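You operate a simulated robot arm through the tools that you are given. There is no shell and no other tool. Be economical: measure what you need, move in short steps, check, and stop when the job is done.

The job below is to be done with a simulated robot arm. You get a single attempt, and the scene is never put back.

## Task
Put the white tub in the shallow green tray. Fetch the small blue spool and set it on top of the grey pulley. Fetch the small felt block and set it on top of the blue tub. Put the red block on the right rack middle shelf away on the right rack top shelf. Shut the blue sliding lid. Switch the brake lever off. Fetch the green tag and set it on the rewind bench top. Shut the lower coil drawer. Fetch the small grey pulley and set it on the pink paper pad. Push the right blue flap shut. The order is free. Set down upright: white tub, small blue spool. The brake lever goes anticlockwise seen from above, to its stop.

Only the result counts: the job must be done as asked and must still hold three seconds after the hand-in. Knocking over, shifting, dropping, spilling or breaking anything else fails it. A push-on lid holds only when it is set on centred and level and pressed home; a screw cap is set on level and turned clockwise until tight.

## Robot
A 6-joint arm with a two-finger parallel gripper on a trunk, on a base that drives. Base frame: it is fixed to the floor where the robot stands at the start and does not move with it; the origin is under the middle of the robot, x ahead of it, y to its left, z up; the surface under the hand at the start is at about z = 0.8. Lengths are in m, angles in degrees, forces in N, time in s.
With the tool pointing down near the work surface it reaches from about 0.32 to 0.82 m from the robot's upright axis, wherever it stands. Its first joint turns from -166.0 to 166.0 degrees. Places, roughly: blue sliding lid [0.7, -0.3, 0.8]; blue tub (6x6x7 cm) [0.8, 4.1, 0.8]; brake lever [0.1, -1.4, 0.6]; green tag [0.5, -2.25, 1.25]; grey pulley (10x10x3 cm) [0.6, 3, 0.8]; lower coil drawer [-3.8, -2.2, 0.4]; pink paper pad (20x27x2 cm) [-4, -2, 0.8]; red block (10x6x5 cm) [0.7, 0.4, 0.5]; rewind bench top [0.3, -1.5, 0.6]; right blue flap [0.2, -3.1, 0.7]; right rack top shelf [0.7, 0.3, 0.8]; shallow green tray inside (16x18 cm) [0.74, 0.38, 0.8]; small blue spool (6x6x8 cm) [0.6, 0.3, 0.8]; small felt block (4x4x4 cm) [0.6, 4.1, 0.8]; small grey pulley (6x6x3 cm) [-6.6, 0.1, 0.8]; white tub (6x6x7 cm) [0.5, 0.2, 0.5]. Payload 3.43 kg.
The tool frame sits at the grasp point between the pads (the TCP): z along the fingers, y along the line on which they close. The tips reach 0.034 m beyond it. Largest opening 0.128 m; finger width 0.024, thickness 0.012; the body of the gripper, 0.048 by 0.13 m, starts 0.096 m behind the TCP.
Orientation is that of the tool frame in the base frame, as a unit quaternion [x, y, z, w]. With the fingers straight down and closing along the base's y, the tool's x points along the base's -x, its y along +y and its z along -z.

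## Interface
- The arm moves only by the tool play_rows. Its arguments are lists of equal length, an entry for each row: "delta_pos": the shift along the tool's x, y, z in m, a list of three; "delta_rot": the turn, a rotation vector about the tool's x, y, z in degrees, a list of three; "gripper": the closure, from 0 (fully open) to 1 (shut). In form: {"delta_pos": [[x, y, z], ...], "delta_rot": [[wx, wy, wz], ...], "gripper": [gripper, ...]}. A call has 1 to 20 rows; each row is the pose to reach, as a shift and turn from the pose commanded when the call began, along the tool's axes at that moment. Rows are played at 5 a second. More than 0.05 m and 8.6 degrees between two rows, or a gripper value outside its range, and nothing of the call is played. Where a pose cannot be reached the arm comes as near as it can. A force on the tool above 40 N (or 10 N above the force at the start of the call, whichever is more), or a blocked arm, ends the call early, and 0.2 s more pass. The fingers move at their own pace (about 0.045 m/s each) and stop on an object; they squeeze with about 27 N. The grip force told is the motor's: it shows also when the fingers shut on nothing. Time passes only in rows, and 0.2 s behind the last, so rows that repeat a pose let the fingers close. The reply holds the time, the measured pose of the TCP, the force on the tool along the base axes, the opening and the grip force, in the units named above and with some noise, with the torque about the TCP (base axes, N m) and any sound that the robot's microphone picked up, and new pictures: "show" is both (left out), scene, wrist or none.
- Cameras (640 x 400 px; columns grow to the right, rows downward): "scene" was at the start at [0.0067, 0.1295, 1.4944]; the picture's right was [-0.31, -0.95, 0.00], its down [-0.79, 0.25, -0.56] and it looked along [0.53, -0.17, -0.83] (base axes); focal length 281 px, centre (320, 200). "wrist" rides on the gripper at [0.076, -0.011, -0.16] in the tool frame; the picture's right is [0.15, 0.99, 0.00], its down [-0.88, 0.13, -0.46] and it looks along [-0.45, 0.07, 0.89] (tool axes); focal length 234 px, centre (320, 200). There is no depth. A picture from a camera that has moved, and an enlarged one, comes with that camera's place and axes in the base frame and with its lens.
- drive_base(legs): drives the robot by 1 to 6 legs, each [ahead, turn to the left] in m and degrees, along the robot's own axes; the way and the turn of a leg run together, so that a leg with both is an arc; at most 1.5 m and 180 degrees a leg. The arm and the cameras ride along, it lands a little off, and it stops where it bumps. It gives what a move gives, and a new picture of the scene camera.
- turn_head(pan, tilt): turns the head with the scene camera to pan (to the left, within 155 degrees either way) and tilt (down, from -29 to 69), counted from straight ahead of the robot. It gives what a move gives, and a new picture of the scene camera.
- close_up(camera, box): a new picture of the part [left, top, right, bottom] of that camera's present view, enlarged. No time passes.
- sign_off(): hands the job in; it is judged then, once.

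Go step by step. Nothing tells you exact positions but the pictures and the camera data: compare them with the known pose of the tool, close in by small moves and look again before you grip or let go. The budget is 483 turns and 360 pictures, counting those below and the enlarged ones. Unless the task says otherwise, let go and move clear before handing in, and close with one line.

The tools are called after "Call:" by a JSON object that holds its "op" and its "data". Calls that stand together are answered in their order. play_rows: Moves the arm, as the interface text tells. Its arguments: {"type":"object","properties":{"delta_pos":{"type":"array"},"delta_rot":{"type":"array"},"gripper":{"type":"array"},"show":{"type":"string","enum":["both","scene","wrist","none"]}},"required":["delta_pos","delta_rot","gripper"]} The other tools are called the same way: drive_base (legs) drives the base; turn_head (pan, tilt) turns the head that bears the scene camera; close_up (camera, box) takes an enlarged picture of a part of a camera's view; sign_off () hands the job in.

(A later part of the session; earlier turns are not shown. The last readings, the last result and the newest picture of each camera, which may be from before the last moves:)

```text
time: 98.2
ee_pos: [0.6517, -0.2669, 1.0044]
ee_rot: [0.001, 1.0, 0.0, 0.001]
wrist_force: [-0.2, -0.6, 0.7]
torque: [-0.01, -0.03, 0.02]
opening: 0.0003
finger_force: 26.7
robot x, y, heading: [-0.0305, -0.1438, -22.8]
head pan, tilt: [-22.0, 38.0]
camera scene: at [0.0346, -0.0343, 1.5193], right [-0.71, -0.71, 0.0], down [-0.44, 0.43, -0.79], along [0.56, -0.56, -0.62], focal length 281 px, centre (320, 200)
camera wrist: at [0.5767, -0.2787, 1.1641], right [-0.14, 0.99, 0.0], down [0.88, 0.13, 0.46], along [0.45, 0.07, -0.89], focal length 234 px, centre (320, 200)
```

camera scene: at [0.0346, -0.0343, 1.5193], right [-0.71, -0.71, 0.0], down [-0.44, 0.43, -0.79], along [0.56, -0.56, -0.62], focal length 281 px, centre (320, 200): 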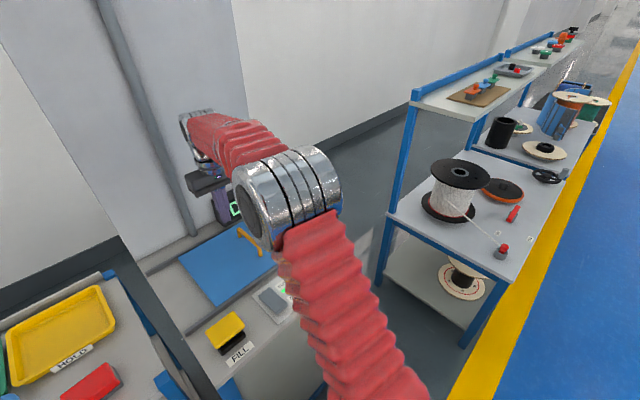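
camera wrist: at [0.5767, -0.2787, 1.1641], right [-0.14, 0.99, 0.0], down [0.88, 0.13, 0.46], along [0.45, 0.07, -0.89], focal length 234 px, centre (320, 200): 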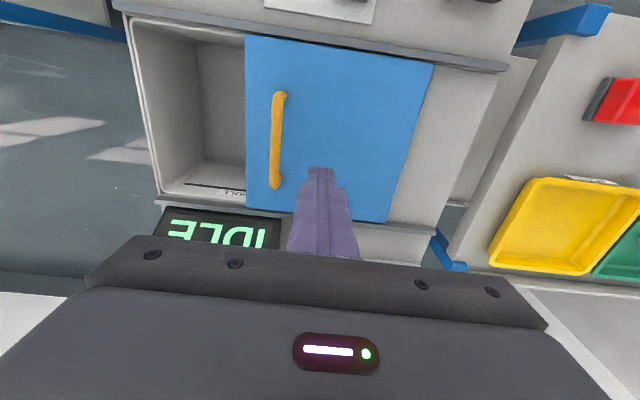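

Handle bar at y≈−0.327, x 0.60–0.72, and about 0.145 m of travel remains. Lowering beside the handle.

Call:
{"op": "play_rows", "data": {"delta_pos": [[0, 0, 0.045], [0, 0, 0.09], [0, 0, 0.12], [0, 0, 0.134]], "delta_rot": [[0, 0, 0], [0, 0, 0], [0, 0, 0], [0, 0, 0]], "gripper": [1, 1, 1, 1], "show": "wrist"}}

```text
time: 99.2
ee_pos: [0.6528, -0.2681, 0.8701]
ee_rot: [0.001, 1.0, 0.001, 0.002]
wrist_force: [0.1, 0.2, -0.2]
torque: [-0.02, 0.02, 0.0]
opening: 0.0002
finger_force: 27.0
robot x, y, heading: [-0.0277, -0.1403, -22.7]
head pan, tilt: [-22.0, 38.0]
camera wrist: at [0.5776, -0.2789, 1.0296], right [-0.14, 0.99, 0.0], down [0.88, 0.13, 0.46], along [0.45, 0.07, -0.89], focal length 234 px, centre (320, 200)
```

wrist: 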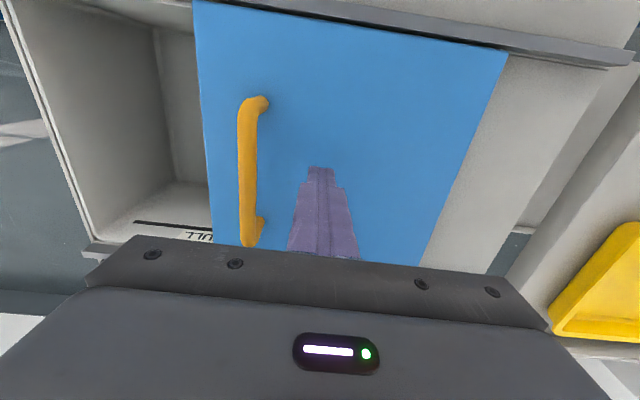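

Pushing the handle to the right in small steps.

Call:
{"op": "play_rows", "data": {"delta_pos": [[0, -0.03, 0.002], [0, -0.05, 0.004], [0, -0.07, 0.004], [0, -0.09, 0.004], [0, -0.11, 0.004], [0, -0.13, 0.004], [0, -0.15, 0.004], [0, -0.17, 0.004], [0, -0.18, 0.004]], "delta_rot": [[0, 0, 0], [0, 0, 0], [0, 0, 0], [0, 0, 0], [0, 0, 0], [0, 0, 0], [0, 0, 0], [0, 0, 0], [0, 0, 0]], "gripper": [1, 1, 1, 1, 1, 1, 1, 1, 1], "show": "wrist"}}

```text
time: 101.2
ee_pos: [0.6517, -0.4487, 0.8662]
ee_rot: [0.001, 1.0, 0.0, 0.002]
wrist_force: [-1.1, 0.2, -0.9]
torque: [-0.01, 0.02, -0.03]
opening: 0.0
finger_force: 27.3
robot x, y, heading: [-0.0304, -0.1403, -22.7]
head pan, tilt: [-22.0, 38.0]
camera wrist: at [0.577, -0.4588, 1.0255], right [-0.14, 0.99, 0.0], down [0.88, 0.13, 0.46], along [0.45, 0.07, -0.89], focal length 234 px, centre (320, 200)
```

wrist: 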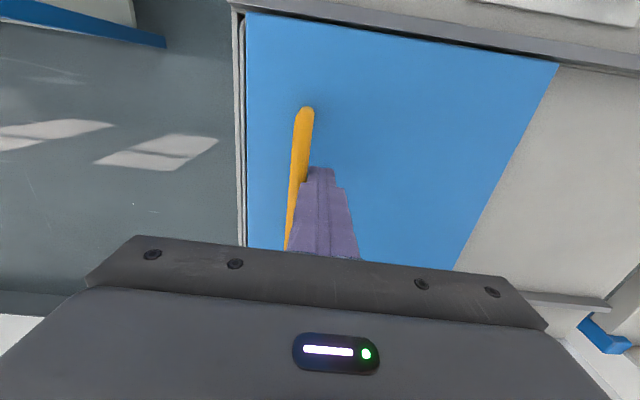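

Almost fully closed. Pushing the last bit until it stops.

Call:
{"op": "play_rows", "data": {"delta_pos": [[0, -0.005, 0], [0, -0.01, 0], [0, -0.015, 0], [0, -0.02, 0], [0, -0.025, 0]], "delta_rot": [[0, 0, 0], [0, 0, 0], [0, 0, 0], [0, 0, 0], [0, 0, 0]], "gripper": [1, 1, 1, 1, 1], "show": "wrist"}}

```text
time: 102.2
ee_pos: [0.653, -0.4603, 0.8662]
ee_rot: [0.0, 1.0, 0.005, -0.001]
wrist_force: [-5.5, 7.2, 3.2]
torque: [0.04, 0.05, 0.04]
opening: 0.0001
finger_force: 26.9
robot x, y, heading: [-0.0335, -0.1439, -23.0]
head pan, tilt: [-22.0, 38.0]
stopped in row 5: the force on the tool passed its limit at 47 N (the readings are from after the stop); the commanded pose is now the measured one
camera wrist: at [0.5781, -0.4727, 1.0256], right [-0.15, 0.99, 0.01], down [0.88, 0.13, 0.46], along [0.45, 0.08, -0.89], focal length 234 px, centre (320, 200)
```

wrist: 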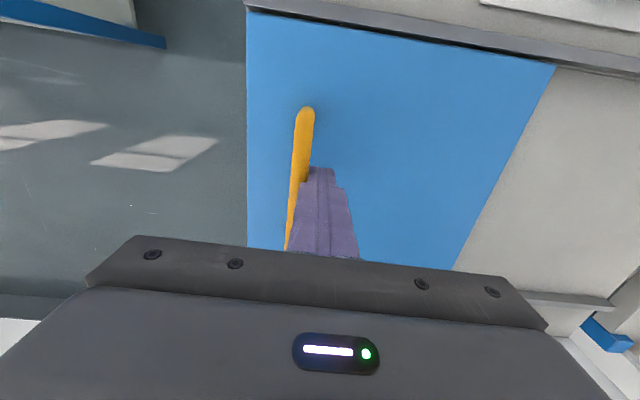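

The lid is shut to its stop. Lifting away and moving over to the blue spool.

Call:
{"op": "play_rows", "data": {"delta_pos": [[0, 0.02, 0], [0, 0.02, -0.045], [0, 0.02, -0.09], [0, 0.02, -0.135], [0.03, 0.05, -0.15], [0.06, 0.085, -0.15], [0.09, 0.12, -0.15], [0.11, 0.165, -0.15], [0.12, 0.21, -0.15], [0.12, 0.255, -0.15], [0.12, 0.3, -0.15], [0.12, 0.345, -0.15], [0.12, 0.39, -0.15], [0.12, 0.435, -0.15], [0.12, 0.48, -0.15], [0.12, 0.525, -0.15], [0.11, 0.57, -0.15], [0.1, 0.615, -0.15], [0.09, 0.66, -0.15], [0.08, 0.7, -0.15]], "delta_rot": [[0, 0, 0], [0, 0, 0], [0, 0, 0], [0, 0, 0], [0, 0, 0], [0, 0, 0], [0, 0, 0], [0, 0, 0], [0, 0, 0], [0, 0, 0], [0, 0, 0], [0, 0, 0], [0, 0, 0], [0, 0, 0], [0, 0, 0], [0, 0, 0], [0, 0, 0], [0, 0, 0], [0, 0, 0], [0, 0, 0]], "gripper": [1, 1, 1, 1, 1, 1, 1, 1, 1, 1, 1, 1, 1, 1, 1, 1, 0, 0, 0, 0], "show": "both"}}

```text
time: 106.4
ee_pos: [0.5724, 0.2394, 1.0226]
ee_rot: [0.001, 1.0, 0.004, 0.0]
wrist_force: [0.5, -1.4, 0.0]
torque: [0.01, 0.04, -0.03]
opening: 0.0863
finger_force: 0.1
robot x, y, heading: [-0.0316, -0.1402, -22.7]
head pan, tilt: [-22.0, 38.0]
camera scene: at [0.0345, -0.0342, 1.5193], right [-0.71, -0.71, 0.0], down [-0.44, 0.43, -0.79], along [0.56, -0.56, -0.62], focal length 281 px, centre (320, 200)
camera wrist: at [0.4977, 0.2264, 1.182], right [-0.15, 0.99, 0.01], down [0.88, 0.13, 0.46], along [0.45, 0.07, -0.89], focal length 234 px, centre (320, 200)
```

scene: 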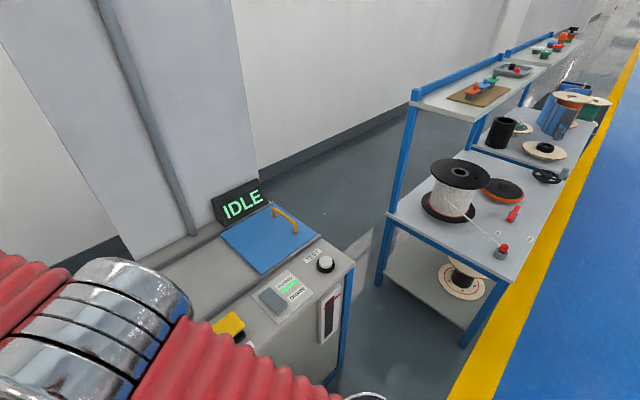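
wrist: 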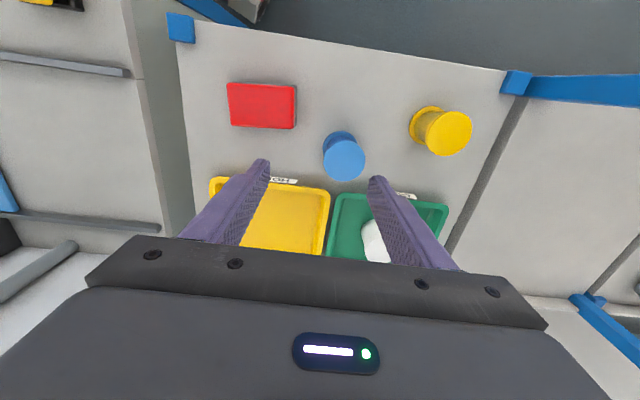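

Lid is closed. Spool centre ≈(0.588, 0.275). Descending over it with fingers open.

Call:
{"op": "play_rows", "data": {"delta_pos": [[-0.0156, 0.0356, 0.0], [-0.0156, 0.0356, 0.04], [-0.0156, 0.0356, 0.08], [-0.0156, 0.0356, 0.1]], "delta_rot": [[0, 0, 0], [0, 0, 0], [0, 0, 0], [0, 0, 0]], "gripper": [0.2, 0.2, 0.2, 0.2], "show": "wrist"}}

```text
time: 107.4
ee_pos: [0.5881, 0.2739, 0.9216]
ee_rot: [0.0, 1.0, 0.004, 0.0]
wrist_force: [0.2, -0.1, 0.5]
torque: [-0.04, -0.02, -0.01]
opening: 0.1024
finger_force: 0.1
robot x, y, heading: [-0.0303, -0.1426, -22.8]
head pan, tilt: [-22.0, 38.0]
camera wrist: at [0.5136, 0.2618, 1.0816], right [-0.15, 0.99, 0.01], down [0.88, 0.13, 0.46], along [0.45, 0.07, -0.89], focal length 234 px, centre (320, 200)
```

wrist: 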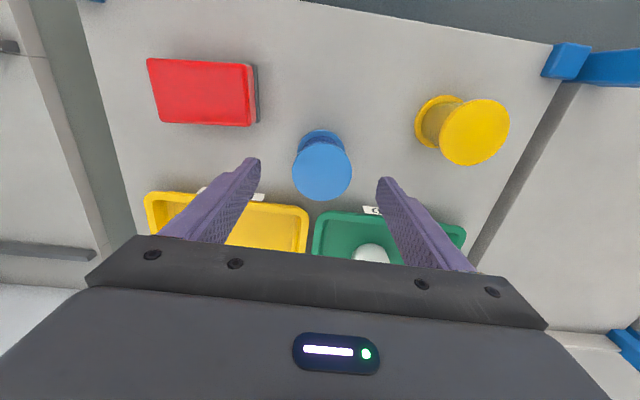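

Well centred. Descending and gripping.

Call:
{"op": "play_rows", "data": {"delta_pos": [[0.004, 0, 0.04], [0.004, 0, 0.072], [0.004, 0, 0.072], [0.004, 0, 0.072], [0.004, 0, 0.072], [0.004, 0, 0.072]], "delta_rot": [[0, 0, 0], [0, 0, 0], [0, 0, 0], [0, 0, 0], [0, 0, 0], [0, 0, 0]], "gripper": [0.2, 0.2, 1, 1, 1, 1], "show": "wrist"}}

```text
time: 108.8
ee_pos: [0.5835, 0.2752, 0.8497]
ee_rot: [0.0, 1.0, 0.004, -0.001]
wrist_force: [1.0, -0.1, -0.5]
torque: [-0.01, 0.04, 0.0]
opening: 0.057
finger_force: 27.2
robot x, y, heading: [-0.0342, -0.1439, -22.7]
head pan, tilt: [-22.0, 38.0]
camera wrist: at [0.5087, 0.2623, 1.0094], right [-0.15, 0.99, 0.01], down [0.88, 0.13, 0.46], along [0.45, 0.07, -0.89], focal length 234 px, centre (320, 200)
```

wrist: 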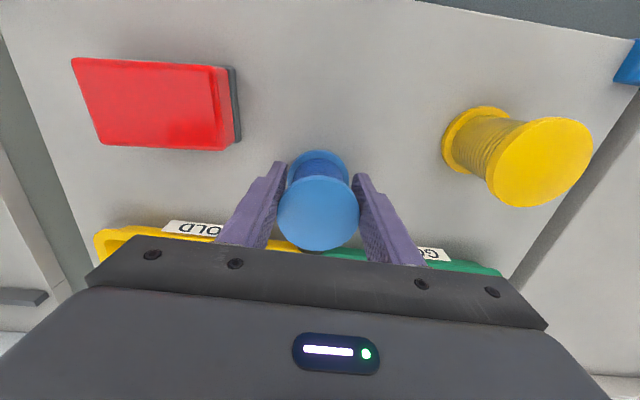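

Spool held. Lifting and tucking it in before driving to the grey pulley.

Call:
{"op": "play_rows", "data": {"delta_pos": [[0, 0, -0.045], [0, 0, -0.09], [0, 0, -0.135], [0.02, -0.03, -0.16], [0.05, -0.06, -0.16], [0.08, -0.09, -0.16], [0.11, -0.12, -0.16], [0.14, -0.15, -0.16], [0.15, -0.19, -0.16], [0.15, -0.23, -0.16], [0.15, -0.27, -0.16]], "delta_rot": [[0, 0, 0], [0, 0, 0], [0, 0, 0], [0, 0, 0], [0, 0, 0], [0, 0, 0], [0, 0, 0], [0, 0, 0], [0, 0, 0], [0, 0, 0], [0, 0, 0]], "gripper": [1, 1, 1, 1, 1, 1, 1, 1, 1, 1, 1], "show": "none"}}

Call:
{"op": "drive_base", "data": {"legs": [[-0.35, 0], [0, 113]]}}

Call:
{"op": "turn_head", "data": {"pan": -35, "tilt": 35}}

```text
time: 111.2
ee_pos: [0.4351, 0.0042, 1.0095]
ee_rot: [-0.001, 1.0, 0.004, 0.0]
wrist_force: [-0.7, 0.2, -1.8]
torque: [0.03, 0.02, 0.01]
opening: 0.0572
finger_force: 27.4
robot x, y, heading: [-0.0308, -0.1416, -22.9]
head pan, tilt: [-22.0, 38.0]
```

```text
time: 120.9
ee_pos: [-0.6709, 0.3706, 1.009]
ee_rot: [0.832, -0.554, -0.002, 0.004]
wrist_force: [0.3, -0.6, -2.3]
torque: [0.0, 0.02, -0.06]
opening: 0.0572
finger_force: 27.0
robot x, y, heading: [-0.295, -0.0096, 89.2]
head pan, tilt: [-22.0, 38.0]
stopped in leg 2: the robot was blocked; the commanded pose is now the measured one
camera scene: at [-0.4203, 0.0188, 1.5193], right [0.92, -0.39, 0.0], down [-0.24, -0.57, -0.79], along [0.31, 0.73, -0.62], focal length 281 px, centre (320, 200)
```

scene: 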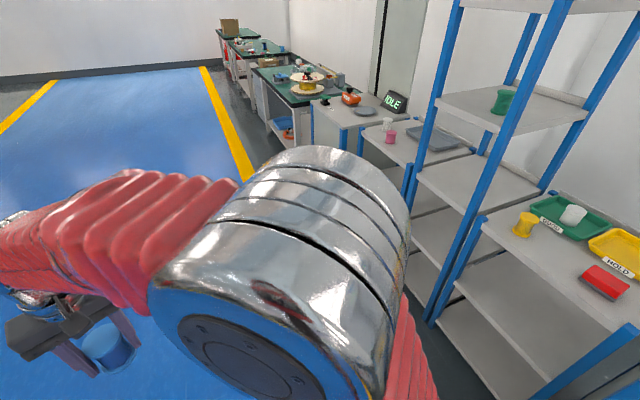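

```text
time: 121.7
ee_pos: [-0.671, 0.3718, 1.0095]
ee_rot: [0.832, -0.554, -0.003, 0.004]
wrist_force: [-0.7, 0.0, -1.1]
torque: [-0.05, 0.03, -0.01]
opening: 0.057
finger_force: 27.0
robot x, y, heading: [-0.2948, -0.0051, 89.0]
head pan, tilt: [-35.0, 35.0]
camera scene: at [-0.4023, 0.0107, 1.5239], right [0.81, -0.59, 0.0], down [-0.34, -0.47, -0.82], along [0.48, 0.66, -0.57], focal length 281 px, centre (320, 200)
```

scene: 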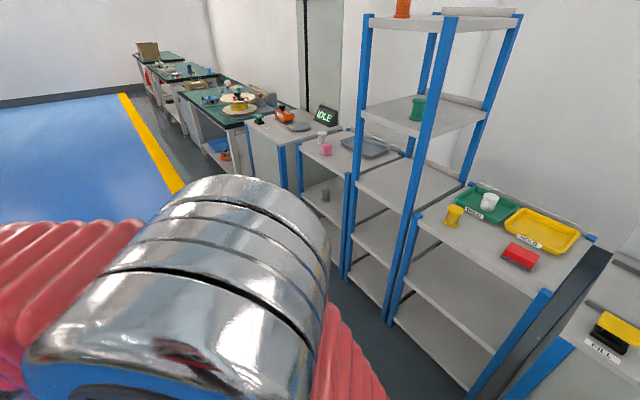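

The turn ended a degree early with a light block; nothing looks disturbed. I'll drive on along the aisle, keeping a bit away from the racks.

Call:
{"op": "drive_base", "data": {"legs": [[0.3, 8]]}}

```text
time: 124.1
ee_pos: [-0.735, 0.6124, 1.0104]
ee_rot: [0.869, -0.495, -0.002, 0.004]
wrist_force: [0.7, 1.4, -2.0]
torque: [0.01, 0.03, -0.05]
opening: 0.0568
finger_force: 26.9
robot x, y, heading: [-0.3058, 0.2943, 97.2]
head pan, tilt: [-35.0, 35.0]
camera scene: at [-0.4159, 0.2945, 1.5239], right [0.88, -0.47, 0.0], down [-0.27, -0.51, -0.82], along [0.38, 0.72, -0.57], focal length 281 px, centre (320, 200)
```

scene: 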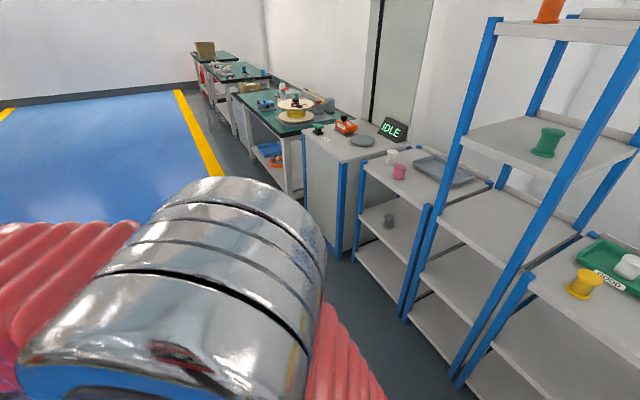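

Continuing along the aisle toward the green bench.

Call:
{"op": "drive_base", "data": {"legs": [[1.2, 0], [0, -7], [1.0, 0]]}}

Call:
{"op": "turn_head", "data": {"pan": -60, "tilt": 35}}

```text
time: 139.0
ee_pos: [-0.8648, 2.8449, 1.0098]
ee_rot: [0.839, -0.545, -0.003, 0.004]
wrist_force: [0.1, 0.0, -1.0]
torque: [0.02, 0.01, 0.02]
opening: 0.0569
finger_force: 26.8
robot x, y, heading: [-0.4754, 2.4786, 90.5]
head pan, tilt: [-35.0, 35.0]
camera scene: at [-0.5862, 2.4916, 1.5239], right [0.82, -0.57, 0.0], down [-0.32, -0.47, -0.82], along [0.46, 0.68, -0.57], focal length 281 px, centre (320, 200)
```

scene: 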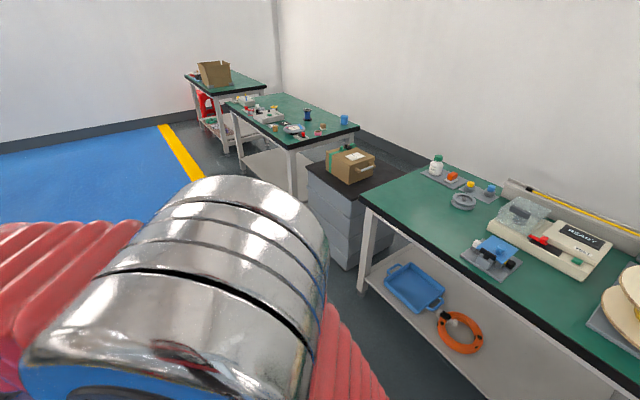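

```text
time: 139.9
ee_pos: [-0.8647, 2.8441, 1.0116]
ee_rot: [0.839, -0.545, -0.002, 0.005]
wrist_force: [0.0, 0.4, -1.3]
torque: [-0.03, 0.01, 0.01]
opening: 0.0568
finger_force: 27.5
robot x, y, heading: [-0.4784, 2.4793, 90.4]
head pan, tilt: [-60.0, 35.0]
camera scene: at [-0.5602, 2.4637, 1.5239], right [0.51, -0.86, 0.0], down [-0.49, -0.29, -0.82], along [0.71, 0.42, -0.57], focal length 281 px, centre (320, 200)
```

scene: 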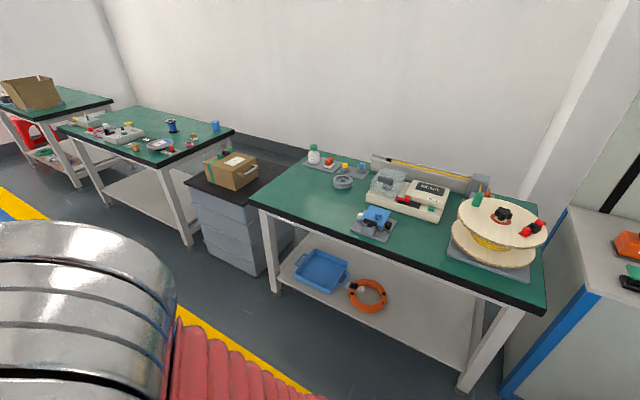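

I see a grey pulley on the green bench. Zooming to measure it.

Call:
{"op": "close_up", "data": {"camera": "scene", "box": [280, 130, 440, 230]}}

Call:
{"op": "close_up", "data": {"camera": "scene", "box": [60, 90, 260, 215]}}

```text
4.00 times, centred on (360, 180) of scene
camera zoom: at [-0.5602, 2.4637, 1.5239], right [0.51, -0.86, 0.0], down [-0.49, -0.29, -0.82], along [0.71, 0.42, -0.57], focal length 1123 px, centre (160, 280)
```

zoom: 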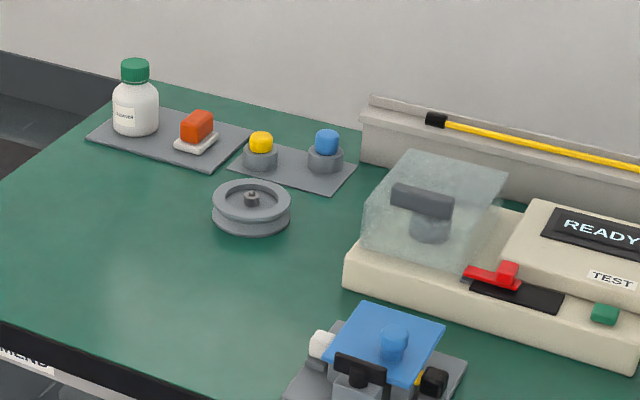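

```text
3.20 times, centred on (160, 152) of scene
camera zoom: at [-0.5602, 2.4637, 1.5239], right [0.51, -0.86, 0.0], down [-0.49, -0.29, -0.82], along [0.71, 0.42, -0.57], focal length 898 px, centre (832, 352)
```

zoom: 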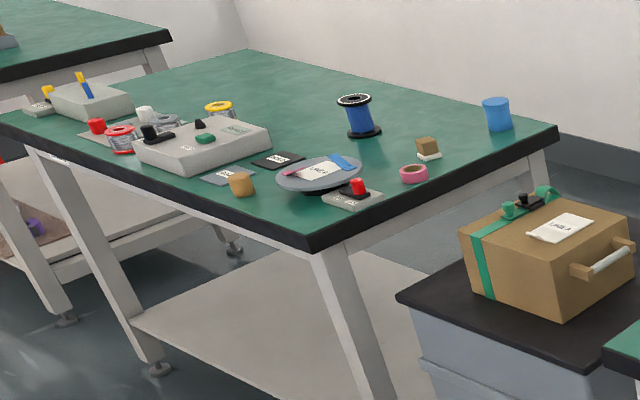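

Pulley ≈(0.55, 2.98). I'll drive so the robot faces the bench squarely in front of it.

Call:
{"op": "drive_base", "data": {"legs": [[0, -34], [0.48, 0], [0, -56]]}}

Call:
{"op": "turn_head", "data": {"pan": 15, "tilt": 50}}

```text
time: 149.4
ee_pos: [0.154, 3.2699, 1.0112]
ee_rot: [-0.211, 0.977, 0.005, -0.001]
wrist_force: [-0.4, 0.0, -1.9]
torque: [0.0, 0.0, 0.01]
opening: 0.057
finger_force: 26.7
robot x, y, heading: [-0.2091, 2.911, 1.0]
head pan, tilt: [-60.0, 35.0]
camera scene: at [-0.2279, 2.994, 1.5239], right [-0.86, -0.52, 0.0], down [-0.3, 0.49, -0.82], along [0.42, -0.7, -0.57], focal length 281 px, centre (320, 200)
```

scene: 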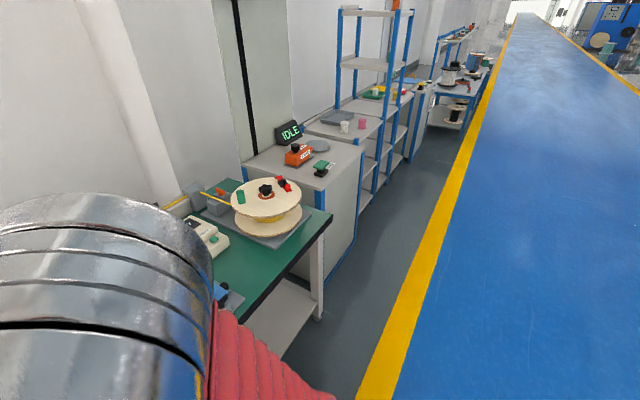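

```text
time: 150.8
ee_pos: [0.1554, 3.2691, 1.0102]
ee_rot: [-0.211, 0.978, 0.004, -0.001]
wrist_force: [0.8, -0.4, -1.0]
torque: [-0.01, 0.03, 0.01]
opening: 0.0571
finger_force: 26.3
robot x, y, heading: [-0.2093, 2.913, 1.2]
head pan, tilt: [15.0, 50.0]
camera scene: at [-0.1992, 3.0907, 1.5021], right [0.28, -0.96, 0.0], down [-0.74, -0.21, -0.64], along [0.62, 0.18, -0.77], focal length 281 px, centre (320, 200)
```

scene: 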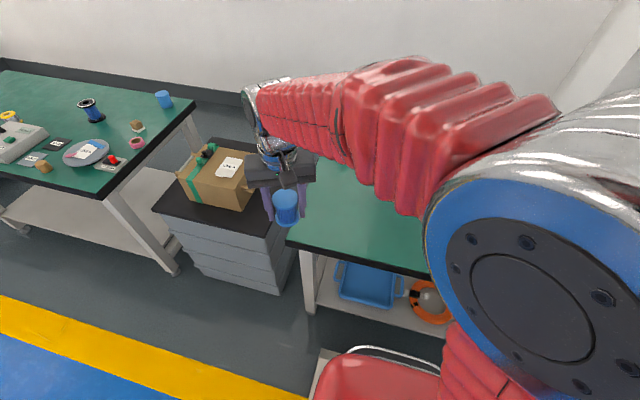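

Bringing the spool over toward the pulley at height.

Call:
{"op": "play_rows", "data": {"delta_pos": [[-0.0195, -0.0407, 0], [-0.039, -0.0813, 0], [-0.0585, -0.122, 0], [-0.078, -0.1626, 0], [-0.0975, -0.2033, 0], [-0.1169, -0.244, 0], [-0.1364, -0.2846, 0], [-0.1559, -0.3253, 0], [-0.1754, -0.3659, 0], [-0.1949, -0.4066, 0]], "delta_rot": [[0, 0, 2.4], [0, 0, 4.9], [0, 0, 7.3], [0, 0, 9.8], [0, 0, 12.2], [0, 0, 14.6], [0, 0, 17.1], [0, 0, 19.5], [0, 0, 22], [0, 0, 24.4]], "gripper": [1, 1, 1, 1, 1, 1, 1, 1, 1, 1], "show": "both"}}

```text
time: 153.1
ee_pos: [0.5004, 2.98, 1.0077]
ee_rot: [0.0, 1.0, 0.005, -0.003]
wrist_force: [-0.3, -0.1, -0.1]
torque: [0.01, 0.0, 0.04]
opening: 0.0572
finger_force: 26.9
robot x, y, heading: [-0.2121, 2.914, 1.3]
head pan, tilt: [15.0, 50.0]
camera scene: at [-0.1991, 3.0907, 1.5021], right [0.28, -0.96, 0.0], down [-0.74, -0.21, -0.64], along [0.62, 0.18, -0.77], focal length 281 px, centre (320, 200)
camera wrist: at [0.4267, 2.9674, 1.167], right [-0.14, 0.99, 0.01], down [0.88, 0.12, 0.45], along [0.45, 0.07, -0.89], focal length 234 px, centre (320, 200)
```

scene: 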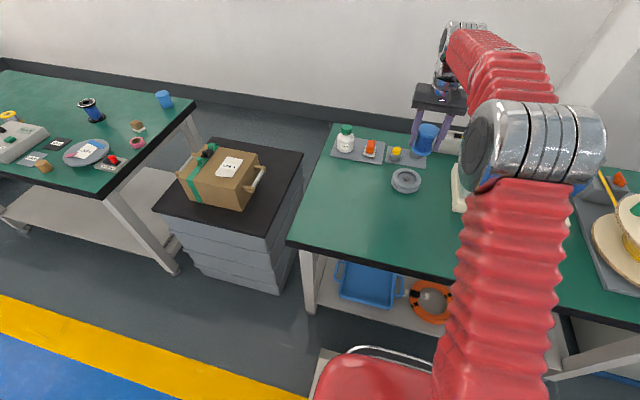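
wrist: 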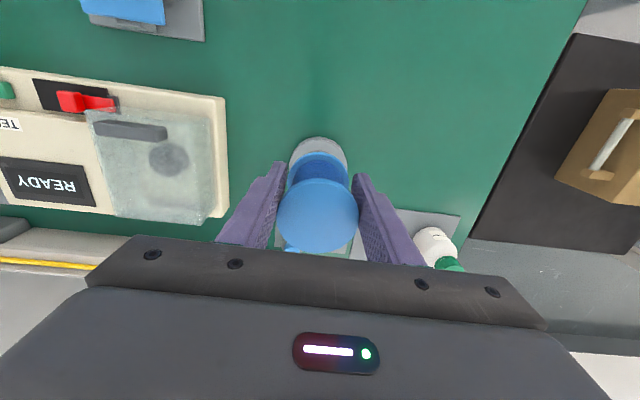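

Now measuring the pulley from this second view.

Call:
{"op": "close_up", "data": {"camera": "scene", "box": [360, 140, 456, 200]}}

Call:
{"op": "close_up", "data": {"camera": "wrist", "box": [240, 110, 400, 210]}}

```text
6.67 times, centred on (408, 170) of scene
camera zoom: at [-0.1991, 3.0907, 1.5021], right [0.28, -0.96, 0.0], down [-0.74, -0.21, -0.64], along [0.62, 0.18, -0.77], focal length 1872 px, centre (-267, 400)
```

zoom: 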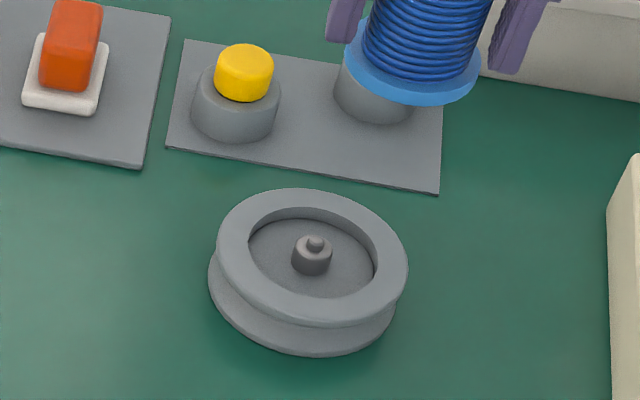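

```text
4.00 times, centred on (320, 160) of wrist
camera zoom: at [0.4267, 2.9674, 1.167], right [-0.14, 0.99, 0.01], down [0.88, 0.12, 0.45], along [0.45, 0.07, -0.89], focal length 937 px, centre (320, 360)
```

zoom: 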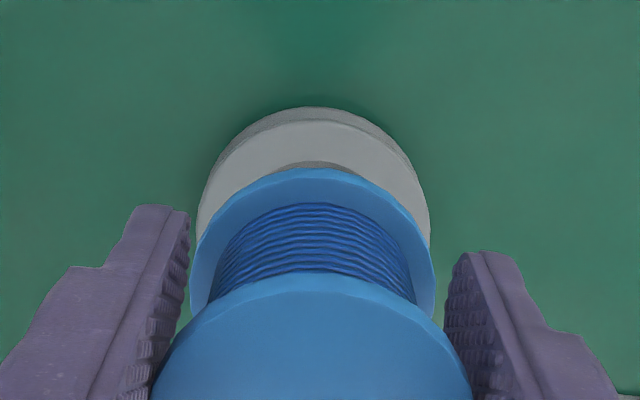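

Pulley centre ≈(0.568, 2.987), top z≈0.776. Moving above it and lowering.

Call:
{"op": "play_rows", "data": {"delta_pos": [[-0.034, 0.0035, 0.02], [-0.0676, 0.007, 0.045], [-0.0676, 0.007, 0.09], [-0.0676, 0.007, 0.13], [-0.0676, 0.007, 0.155]], "delta_rot": [[0, 0, 0], [0, 0, 0], [0, 0, 0], [0, 0, 0], [0, 0, 0]], "gripper": [1, 1, 1, 1, 1], "show": "both"}}

Call:
{"op": "close_up", "data": {"camera": "scene", "box": [340, 110, 484, 200]}}

Call:
{"op": "close_up", "data": {"camera": "wrist", "box": [240, 110, 400, 210]}}

```text
time: 154.2
ee_pos: [0.5669, 2.9871, 0.8529]
ee_rot: [0.001, 1.0, 0.004, -0.002]
wrist_force: [0.3, 0.3, -1.5]
torque: [0.0, 0.01, 0.02]
opening: 0.0568
finger_force: 27.0
robot x, y, heading: [-0.2089, 2.9111, 1.1]
head pan, tilt: [15.0, 50.0]
camera scene: at [-0.1988, 3.0907, 1.5021], right [0.28, -0.96, 0.0], down [-0.74, -0.21, -0.64], along [0.62, 0.18, -0.77], focal length 281 px, centre (320, 200)
camera wrist: at [0.4924, 2.9751, 1.0121], right [-0.14, 0.99, 0.01], down [0.88, 0.12, 0.45], along [0.45, 0.07, -0.89], focal length 234 px, centre (320, 200)
```

scene: 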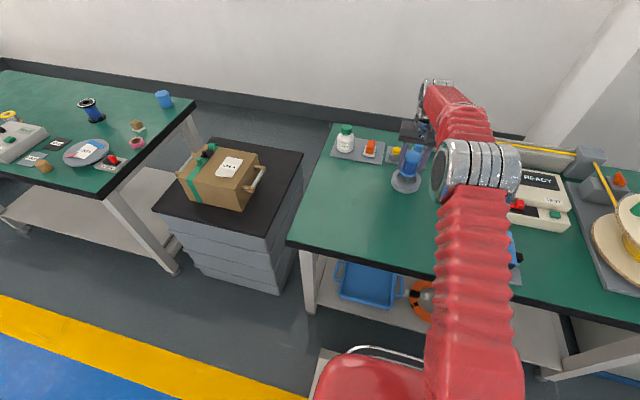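
wrist: 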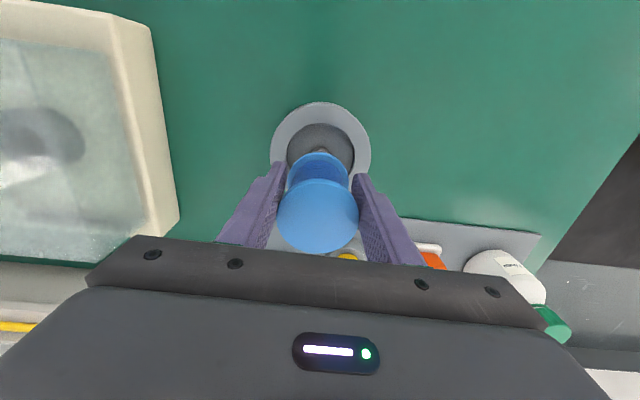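

```text
4.44 times, centred on (412, 155) of scene
camera zoom: at [-0.1988, 3.0907, 1.5021], right [0.28, -0.96, 0.0], down [-0.74, -0.21, -0.64], along [0.62, 0.18, -0.77], focal length 1248 px, centre (-89, 400)
```

zoom: 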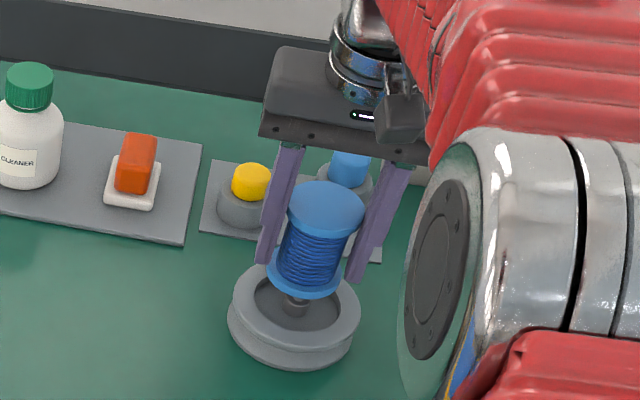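

```text
4.00 times, centred on (320, 160) of wrist
camera zoom: at [0.4924, 2.9751, 1.0121], right [-0.14, 0.99, 0.01], down [0.88, 0.12, 0.45], along [0.45, 0.07, -0.89], focal length 937 px, centre (320, 360)
```

zoom: 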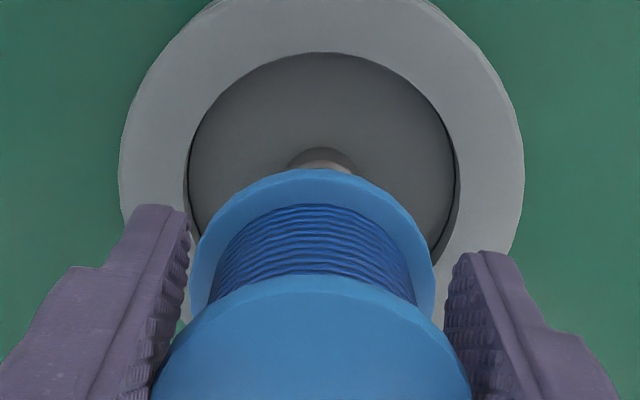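

Relative to the pulley, the spool is ~12 mm too far forward. Correcting and lowering slowly.

Call:
{"op": "play_rows", "data": {"delta_pos": [[0.012, 0.001, 0], [0.012, 0.001, 0.01], [0.012, 0.001, 0.016]], "delta_rot": [[0, 0, 0], [0, 0, 0], [0, 0, 0]], "gripper": [1, 1, 1], "show": "none"}}

Call:
{"op": "close_up", "data": {"camera": "scene", "box": [364, 125, 460, 185]}}

Call:
{"op": "close_up", "data": {"camera": "wrist", "box": [240, 70, 400, 170]}}

```text
time: 155.1
ee_pos: [0.5544, 2.9882, 0.8388]
ee_rot: [0.001, 1.0, 0.004, 0.0]
wrist_force: [-3.6, 1.1, 19.1]
torque: [-0.02, -0.19, -0.01]
opening: 0.0572
finger_force: 27.4
robot x, y, heading: [-0.2078, 2.918, 0.9]
head pan, tilt: [15.0, 50.0]
```

```text
6.67 times, centred on (412, 155) of scene
camera zoom: at [-0.1997, 3.0907, 1.5022], right [0.28, -0.96, 0.0], down [-0.74, -0.21, -0.64], along [0.62, 0.18, -0.77], focal length 1872 px, centre (-293, 500)
```

zoom: 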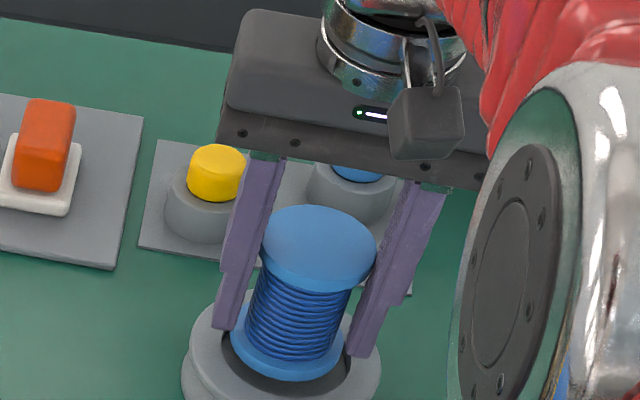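

```text
4.00 times, centred on (320, 120) of wrist
camera zoom: at [0.4801, 2.976, 0.9983], right [-0.14, 0.99, 0.01], down [0.88, 0.12, 0.46], along [0.45, 0.07, -0.89], focal length 937 px, centre (320, 520)
```

zoom: 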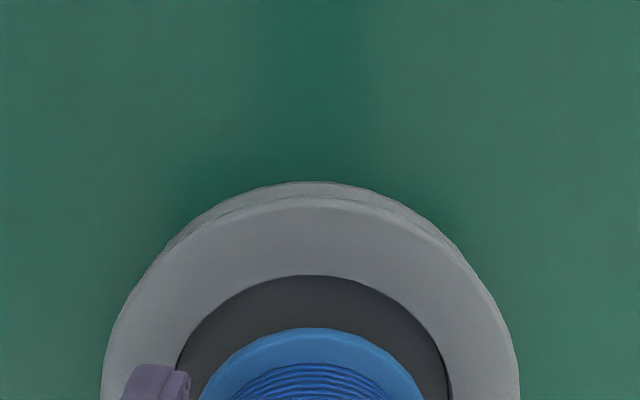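

Contact came at the pulley's raised hub. I'll lift off and touch again lightly to learn where the contact lies.

Call:
{"op": "play_rows", "data": {"delta_pos": [[0, 0, -0.006], [0, 0, -0.006]], "delta_rot": [[0, 0, 0], [0, 0, 0]], "gripper": [1, 1], "show": "none"}}

Call:
{"op": "play_rows", "data": {"delta_pos": [[0, 0, 0.002], [0, 0, 0.003], [0, 0, 0.004], [0, 0, 0.0045]], "delta_rot": [[0, 0, 0], [0, 0, 0], [0, 0, 0], [0, 0, 0]], "gripper": [1, 1, 1, 1], "show": "none"}}

Call:
{"op": "play_rows", "data": {"delta_pos": [[0, 0, 0.0008], [0, 0, 0.0015], [0, 0, 0.0015]], "delta_rot": [[0, 0, 0], [0, 0, 0], [0, 0, 0]], "gripper": [1, 1, 1], "show": "none"}}

```text
time: 155.7
ee_pos: [0.5548, 2.9875, 0.8411]
ee_rot: [0.001, 1.0, 0.004, -0.002]
wrist_force: [0.0, 1.4, -1.9]
torque: [0.0, 0.03, -0.01]
opening: 0.0572
finger_force: 27.4
robot x, y, heading: [-0.2096, 2.9128, 1.1]
head pan, tilt: [15.0, 50.0]
```

```text
time: 156.7
ee_pos: [0.5535, 2.9886, 0.8382]
ee_rot: [0.001, 1.0, 0.004, -0.001]
wrist_force: [-3.4, -1.0, 13.2]
torque: [-0.09, -0.22, -0.05]
opening: 0.057
finger_force: 26.7
robot x, y, heading: [-0.2111, 2.9142, 1.2]
head pan, tilt: [15.0, 50.0]
```

```text
time: 157.4
ee_pos: [0.5546, 2.9893, 0.8376]
ee_rot: [0.001, 1.0, 0.004, -0.001]
wrist_force: [1.7, -0.7, 18.7]
torque: [-0.04, -0.28, -0.02]
opening: 0.0569
finger_force: 27.1
robot x, y, heading: [-0.2112, 2.9114, 1.0]
head pan, tilt: [15.0, 50.0]
```

I'll take sharper zooms of the spool–pulley interface from both cameras.

Call:
{"op": "close_up", "data": {"camera": "scene", "box": [382, 160, 430, 190]}}

Call:
{"op": "close_up", "data": {"camera": "wrist", "box": [256, 90, 384, 170]}}

```text
13.33 times, centred on (406, 175) of scene
camera zoom: at [-0.1995, 3.0906, 1.5022], right [0.28, -0.96, 0.0], down [-0.74, -0.21, -0.64], along [0.62, 0.18, -0.77], focal length 3743 px, centre (-827, 533)
```

zoom: 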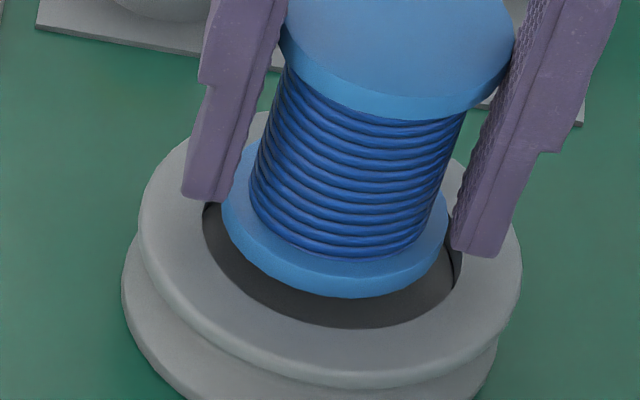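

```text
5.00 times, centred on (320, 130) of wrist
camera zoom: at [0.4799, 2.9759, 0.9965], right [-0.14, 0.99, 0.01], down [0.88, 0.12, 0.46], along [0.45, 0.07, -0.89], focal length 1171 px, centre (320, 550)
```

zoom: 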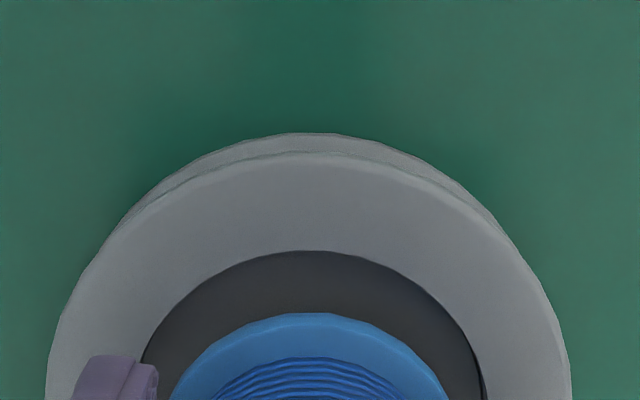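

The picture evidence is ambiguous by a few millimetres, so I'll average several force/torque readings to locate the contact point.

Call:
{"op": "play_rows", "data": {"delta_pos": [[0, 0, 0]], "delta_rot": [[0, 0, 0]], "gripper": [1], "show": "none"}}

Call:
{"op": "play_rows", "data": {"delta_pos": [[0, 0, 0]], "delta_rot": [[0, 0, 0]], "gripper": [1], "show": "none"}}

Call:
{"op": "play_rows", "data": {"delta_pos": [[0, 0, 0]], "delta_rot": [[0, 0, 0]], "gripper": [1], "show": "none"}}

Call:
{"op": "play_rows", "data": {"delta_pos": [[0, 0, 0]], "delta_rot": [[0, 0, 0]], "gripper": [1], "show": "none"}}

```text
time: 157.8
ee_pos: [0.5547, 2.988, 0.8369]
ee_rot: [0.001, 1.0, 0.005, -0.002]
wrist_force: [4.0, -0.3, 19.0]
torque: [-0.01, -0.28, -0.03]
opening: 0.0571
finger_force: 26.6
robot x, y, heading: [-0.2118, 2.9094, 1.0]
head pan, tilt: [15.0, 50.0]
```

```text
time: 158.2
ee_pos: [0.5543, 2.9879, 0.8366]
ee_rot: [0.001, 1.0, 0.004, -0.002]
wrist_force: [3.3, -1.7, 18.4]
torque: [0.0, -0.34, 0.02]
opening: 0.0571
finger_force: 27.4
robot x, y, heading: [-0.21, 2.9118, 1.1]
head pan, tilt: [15.0, 50.0]
```

```text
time: 158.7
ee_pos: [0.5545, 2.989, 0.8366]
ee_rot: [0.001, 1.0, 0.004, -0.002]
wrist_force: [2.2, -0.9, 18.6]
torque: [-0.01, -0.27, -0.05]
opening: 0.0573
finger_force: 26.8
robot x, y, heading: [-0.2073, 2.9139, 1.0]
head pan, tilt: [15.0, 50.0]
```

```text
time: 159.1
ee_pos: [0.5535, 2.9886, 0.8367]
ee_rot: [0.0, 1.0, 0.005, -0.002]
wrist_force: [2.8, -0.8, 18.0]
torque: [0.0, -0.22, -0.01]
opening: 0.0571
finger_force: 27.2
robot x, y, heading: [-0.2122, 2.9154, 1.1]
head pan, tilt: [15.0, 50.0]
```

Contact lies about 3 mm behind the spool's centre, agreeing with the wrist view. Lifting, shifting 3 mm, and touching again lightly.

Call:
{"op": "play_rows", "data": {"delta_pos": [[0, 0, -0.006], [0.0035, 0.001, -0.006], [0.0035, 0.001, -0.003], [0.0035, 0.001, -0.002], [0.0035, 0.001, -0.0015]], "delta_rot": [[0, 0, 0], [0, 0, 0], [0, 0, 0], [0, 0, 0], [0, 0, 0]], "gripper": [1, 1, 1, 1, 1], "show": "none"}}

Call:
{"op": "play_rows", "data": {"delta_pos": [[0, 0, 0]], "delta_rot": [[0, 0, 0]], "gripper": [1], "show": "none"}}

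Call:
{"op": "play_rows", "data": {"delta_pos": [[0, 0, 0]], "delta_rot": [[0, 0, 0]], "gripper": [1], "show": "none"}}

```text
time: 160.2
ee_pos: [0.5511, 2.9882, 0.8362]
ee_rot: [0.002, 1.0, 0.005, -0.002]
wrist_force: [0.2, 0.4, -1.0]
torque: [0.04, 0.01, 0.0]
opening: 0.0569
finger_force: 26.4
robot x, y, heading: [-0.2053, 2.9168, 1.1]
head pan, tilt: [15.0, 50.0]
```

```text
time: 160.7
ee_pos: [0.5513, 2.9895, 0.8368]
ee_rot: [0.0, 1.0, 0.005, -0.003]
wrist_force: [0.7, -1.0, -1.5]
torque: [0.01, 0.03, 0.0]
opening: 0.0569
finger_force: 27.1
robot x, y, heading: [-0.2082, 2.9127, 1.1]
head pan, tilt: [15.0, 50.0]
```

```text
time: 161.1
ee_pos: [0.5508, 2.9885, 0.8374]
ee_rot: [0.001, 1.0, 0.005, -0.003]
wrist_force: [0.6, -0.2, -1.3]
torque: [0.0, -0.01, 0.04]
opening: 0.0571
finger_force: 27.1
robot x, y, heading: [-0.2115, 2.9167, 1.1]
head pan, tilt: [15.0, 50.0]
```

No contact yet; lowering in half-millimetre steps.

Call:
{"op": "play_rows", "data": {"delta_pos": [[0, 0, 0.0005], [0, 0, 0.001], [0, 0, 0.0015], [0, 0, 0.002]], "delta_rot": [[0, 0, 0], [0, 0, 0], [0, 0, 0], [0, 0, 0]], "gripper": [1, 1, 1, 1], "show": "none"}}

Call:
{"op": "play_rows", "data": {"delta_pos": [[0, 0, 0]], "delta_rot": [[0, 0, 0]], "gripper": [1], "show": "none"}}

Call:
{"op": "play_rows", "data": {"delta_pos": [[0, 0, 0]], "delta_rot": [[0, 0, 0]], "gripper": [1], "show": "none"}}

```text
time: 162.1
ee_pos: [0.5506, 2.9888, 0.8374]
ee_rot: [0.001, 1.0, 0.003, -0.002]
wrist_force: [-2.9, -1.0, 9.8]
torque: [-0.02, 0.1, 0.0]
opening: 0.0571
finger_force: 26.4
robot x, y, heading: [-0.2108, 2.9114, 0.9]
head pan, tilt: [15.0, 50.0]
```

```text
time: 162.4
ee_pos: [0.5514, 2.9884, 0.8375]
ee_rot: [0.001, 1.0, 0.004, -0.001]
wrist_force: [-2.1, 0.2, 11.7]
torque: [0.04, 0.08, 0.0]
opening: 0.0568
finger_force: 26.7
robot x, y, heading: [-0.2086, 2.9106, 0.9]
head pan, tilt: [15.0, 50.0]
```

```text
time: 162.8
ee_pos: [0.5523, 2.9894, 0.8363]
ee_rot: [0.0, 1.0, 0.004, -0.001]
wrist_force: [-0.5, -0.3, 14.3]
torque: [-0.02, -0.04, 0.01]
opening: 0.0571
finger_force: 27.4
robot x, y, heading: [-0.2104, 2.9143, 1.0]
head pan, tilt: [15.0, 50.0]
```

Evidence suggests shifting 3 mm further toward the robot. Doing that and re-touching.

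Call:
{"op": "play_rows", "data": {"delta_pos": [[0, 0, -0.005], [0.003, 0, -0.005], [0.003, 0, -0.002], [0.003, 0, -0.001], [0.003, 0, 0]], "delta_rot": [[0, 0, 0], [0, 0, 0], [0, 0, 0], [0, 0, 0], [0, 0, 0]], "gripper": [1, 1, 1, 1, 1], "show": "none"}}

Call:
{"op": "play_rows", "data": {"delta_pos": [[0, 0, 0.0005]], "delta_rot": [[0, 0, 0]], "gripper": [1], "show": "none"}}

Call:
{"op": "close_up", "data": {"camera": "scene", "box": [382, 160, 430, 190]}}

Call:
{"op": "close_up", "data": {"camera": "wrist", "box": [256, 90, 384, 170]}}

```text
time: 164.1
ee_pos: [0.549, 2.9889, 0.8363]
ee_rot: [0.001, 1.0, 0.004, -0.002]
wrist_force: [-2.3, 0.3, 6.8]
torque: [-0.01, 0.05, 0.0]
opening: 0.0571
finger_force: 26.8
robot x, y, heading: [-0.2127, 2.9122, 1.1]
head pan, tilt: [15.0, 50.0]
```

```text
time: 164.4
ee_pos: [0.5488, 2.9887, 0.8367]
ee_rot: [0.0, 1.0, 0.004, -0.001]
wrist_force: [-3.9, 1.2, 14.6]
torque: [0.02, 0.09, 0.0]
opening: 0.057
finger_force: 27.1
robot x, y, heading: [-0.212, 2.9165, 0.9]
head pan, tilt: [15.0, 50.0]
```

```text
13.33 times, centred on (406, 175) of scene
camera zoom: at [-0.1995, 3.0907, 1.5021], right [0.28, -0.96, 0.0], down [-0.74, -0.21, -0.64], along [0.62, 0.18, -0.77], focal length 3743 px, centre (-827, 533)
```

zoom: 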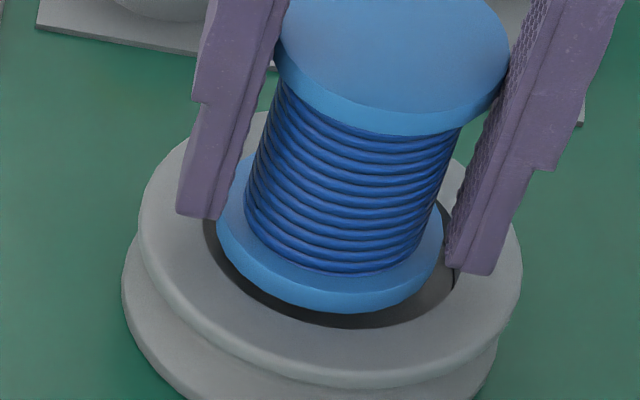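

```text
5.00 times, centred on (320, 130) of wrist
camera zoom: at [0.4738, 2.9767, 0.9958], right [-0.14, 0.99, 0.01], down [0.88, 0.12, 0.45], along [0.45, 0.07, -0.89], focal length 1171 px, centre (320, 550)
```

zoom: 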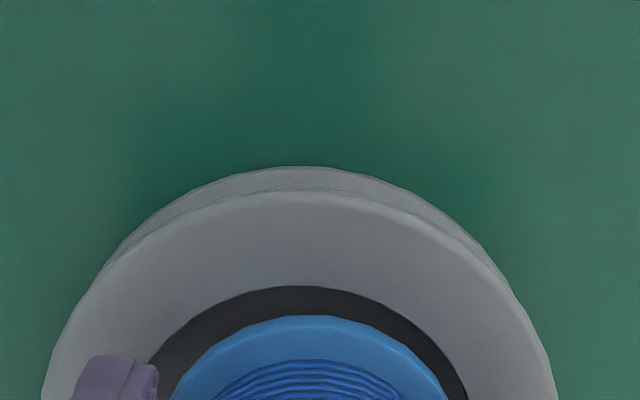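

Both views now agree the spool is centred on the pulley. Easing off and opening slowly.

Call:
{"op": "play_rows", "data": {"delta_pos": [[0, 0, -0.0005], [0, 0, -0.0005], [0, 0, -0.0005], [0, 0, -0.0005], [0, 0, -0.0005]], "delta_rot": [[0, 0, 0], [0, 0, 0], [0, 0, 0], [0, 0, 0], [0, 0, 0]], "gripper": [0.56, 0.53, 0.5, 0.45, 0.4], "show": "none"}}

Call:
{"op": "close_up", "data": {"camera": "scene", "box": [366, 125, 462, 185]}}

```text
time: 165.7
ee_pos: [0.5484, 2.9888, 0.8347]
ee_rot: [0.001, 1.0, 0.005, -0.003]
wrist_force: [-0.4, -0.5, 0.4]
torque: [0.0, 0.04, 0.02]
opening: 0.0765
finger_force: 0.0
robot x, y, heading: [-0.2082, 2.9139, 1.1]
head pan, tilt: [15.0, 50.0]
```

```text
6.67 times, centred on (414, 155) of scene
camera zoom: at [-0.1988, 3.0907, 1.5021], right [0.28, -0.96, 0.0], down [-0.74, -0.21, -0.64], along [0.62, 0.18, -0.77], focal length 1872 px, centre (-307, 500)
```

zoom: 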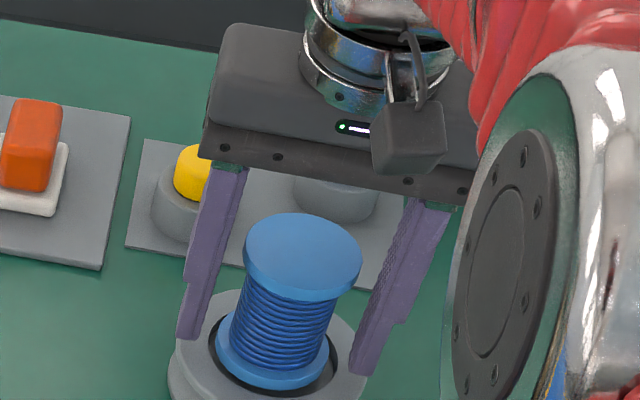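

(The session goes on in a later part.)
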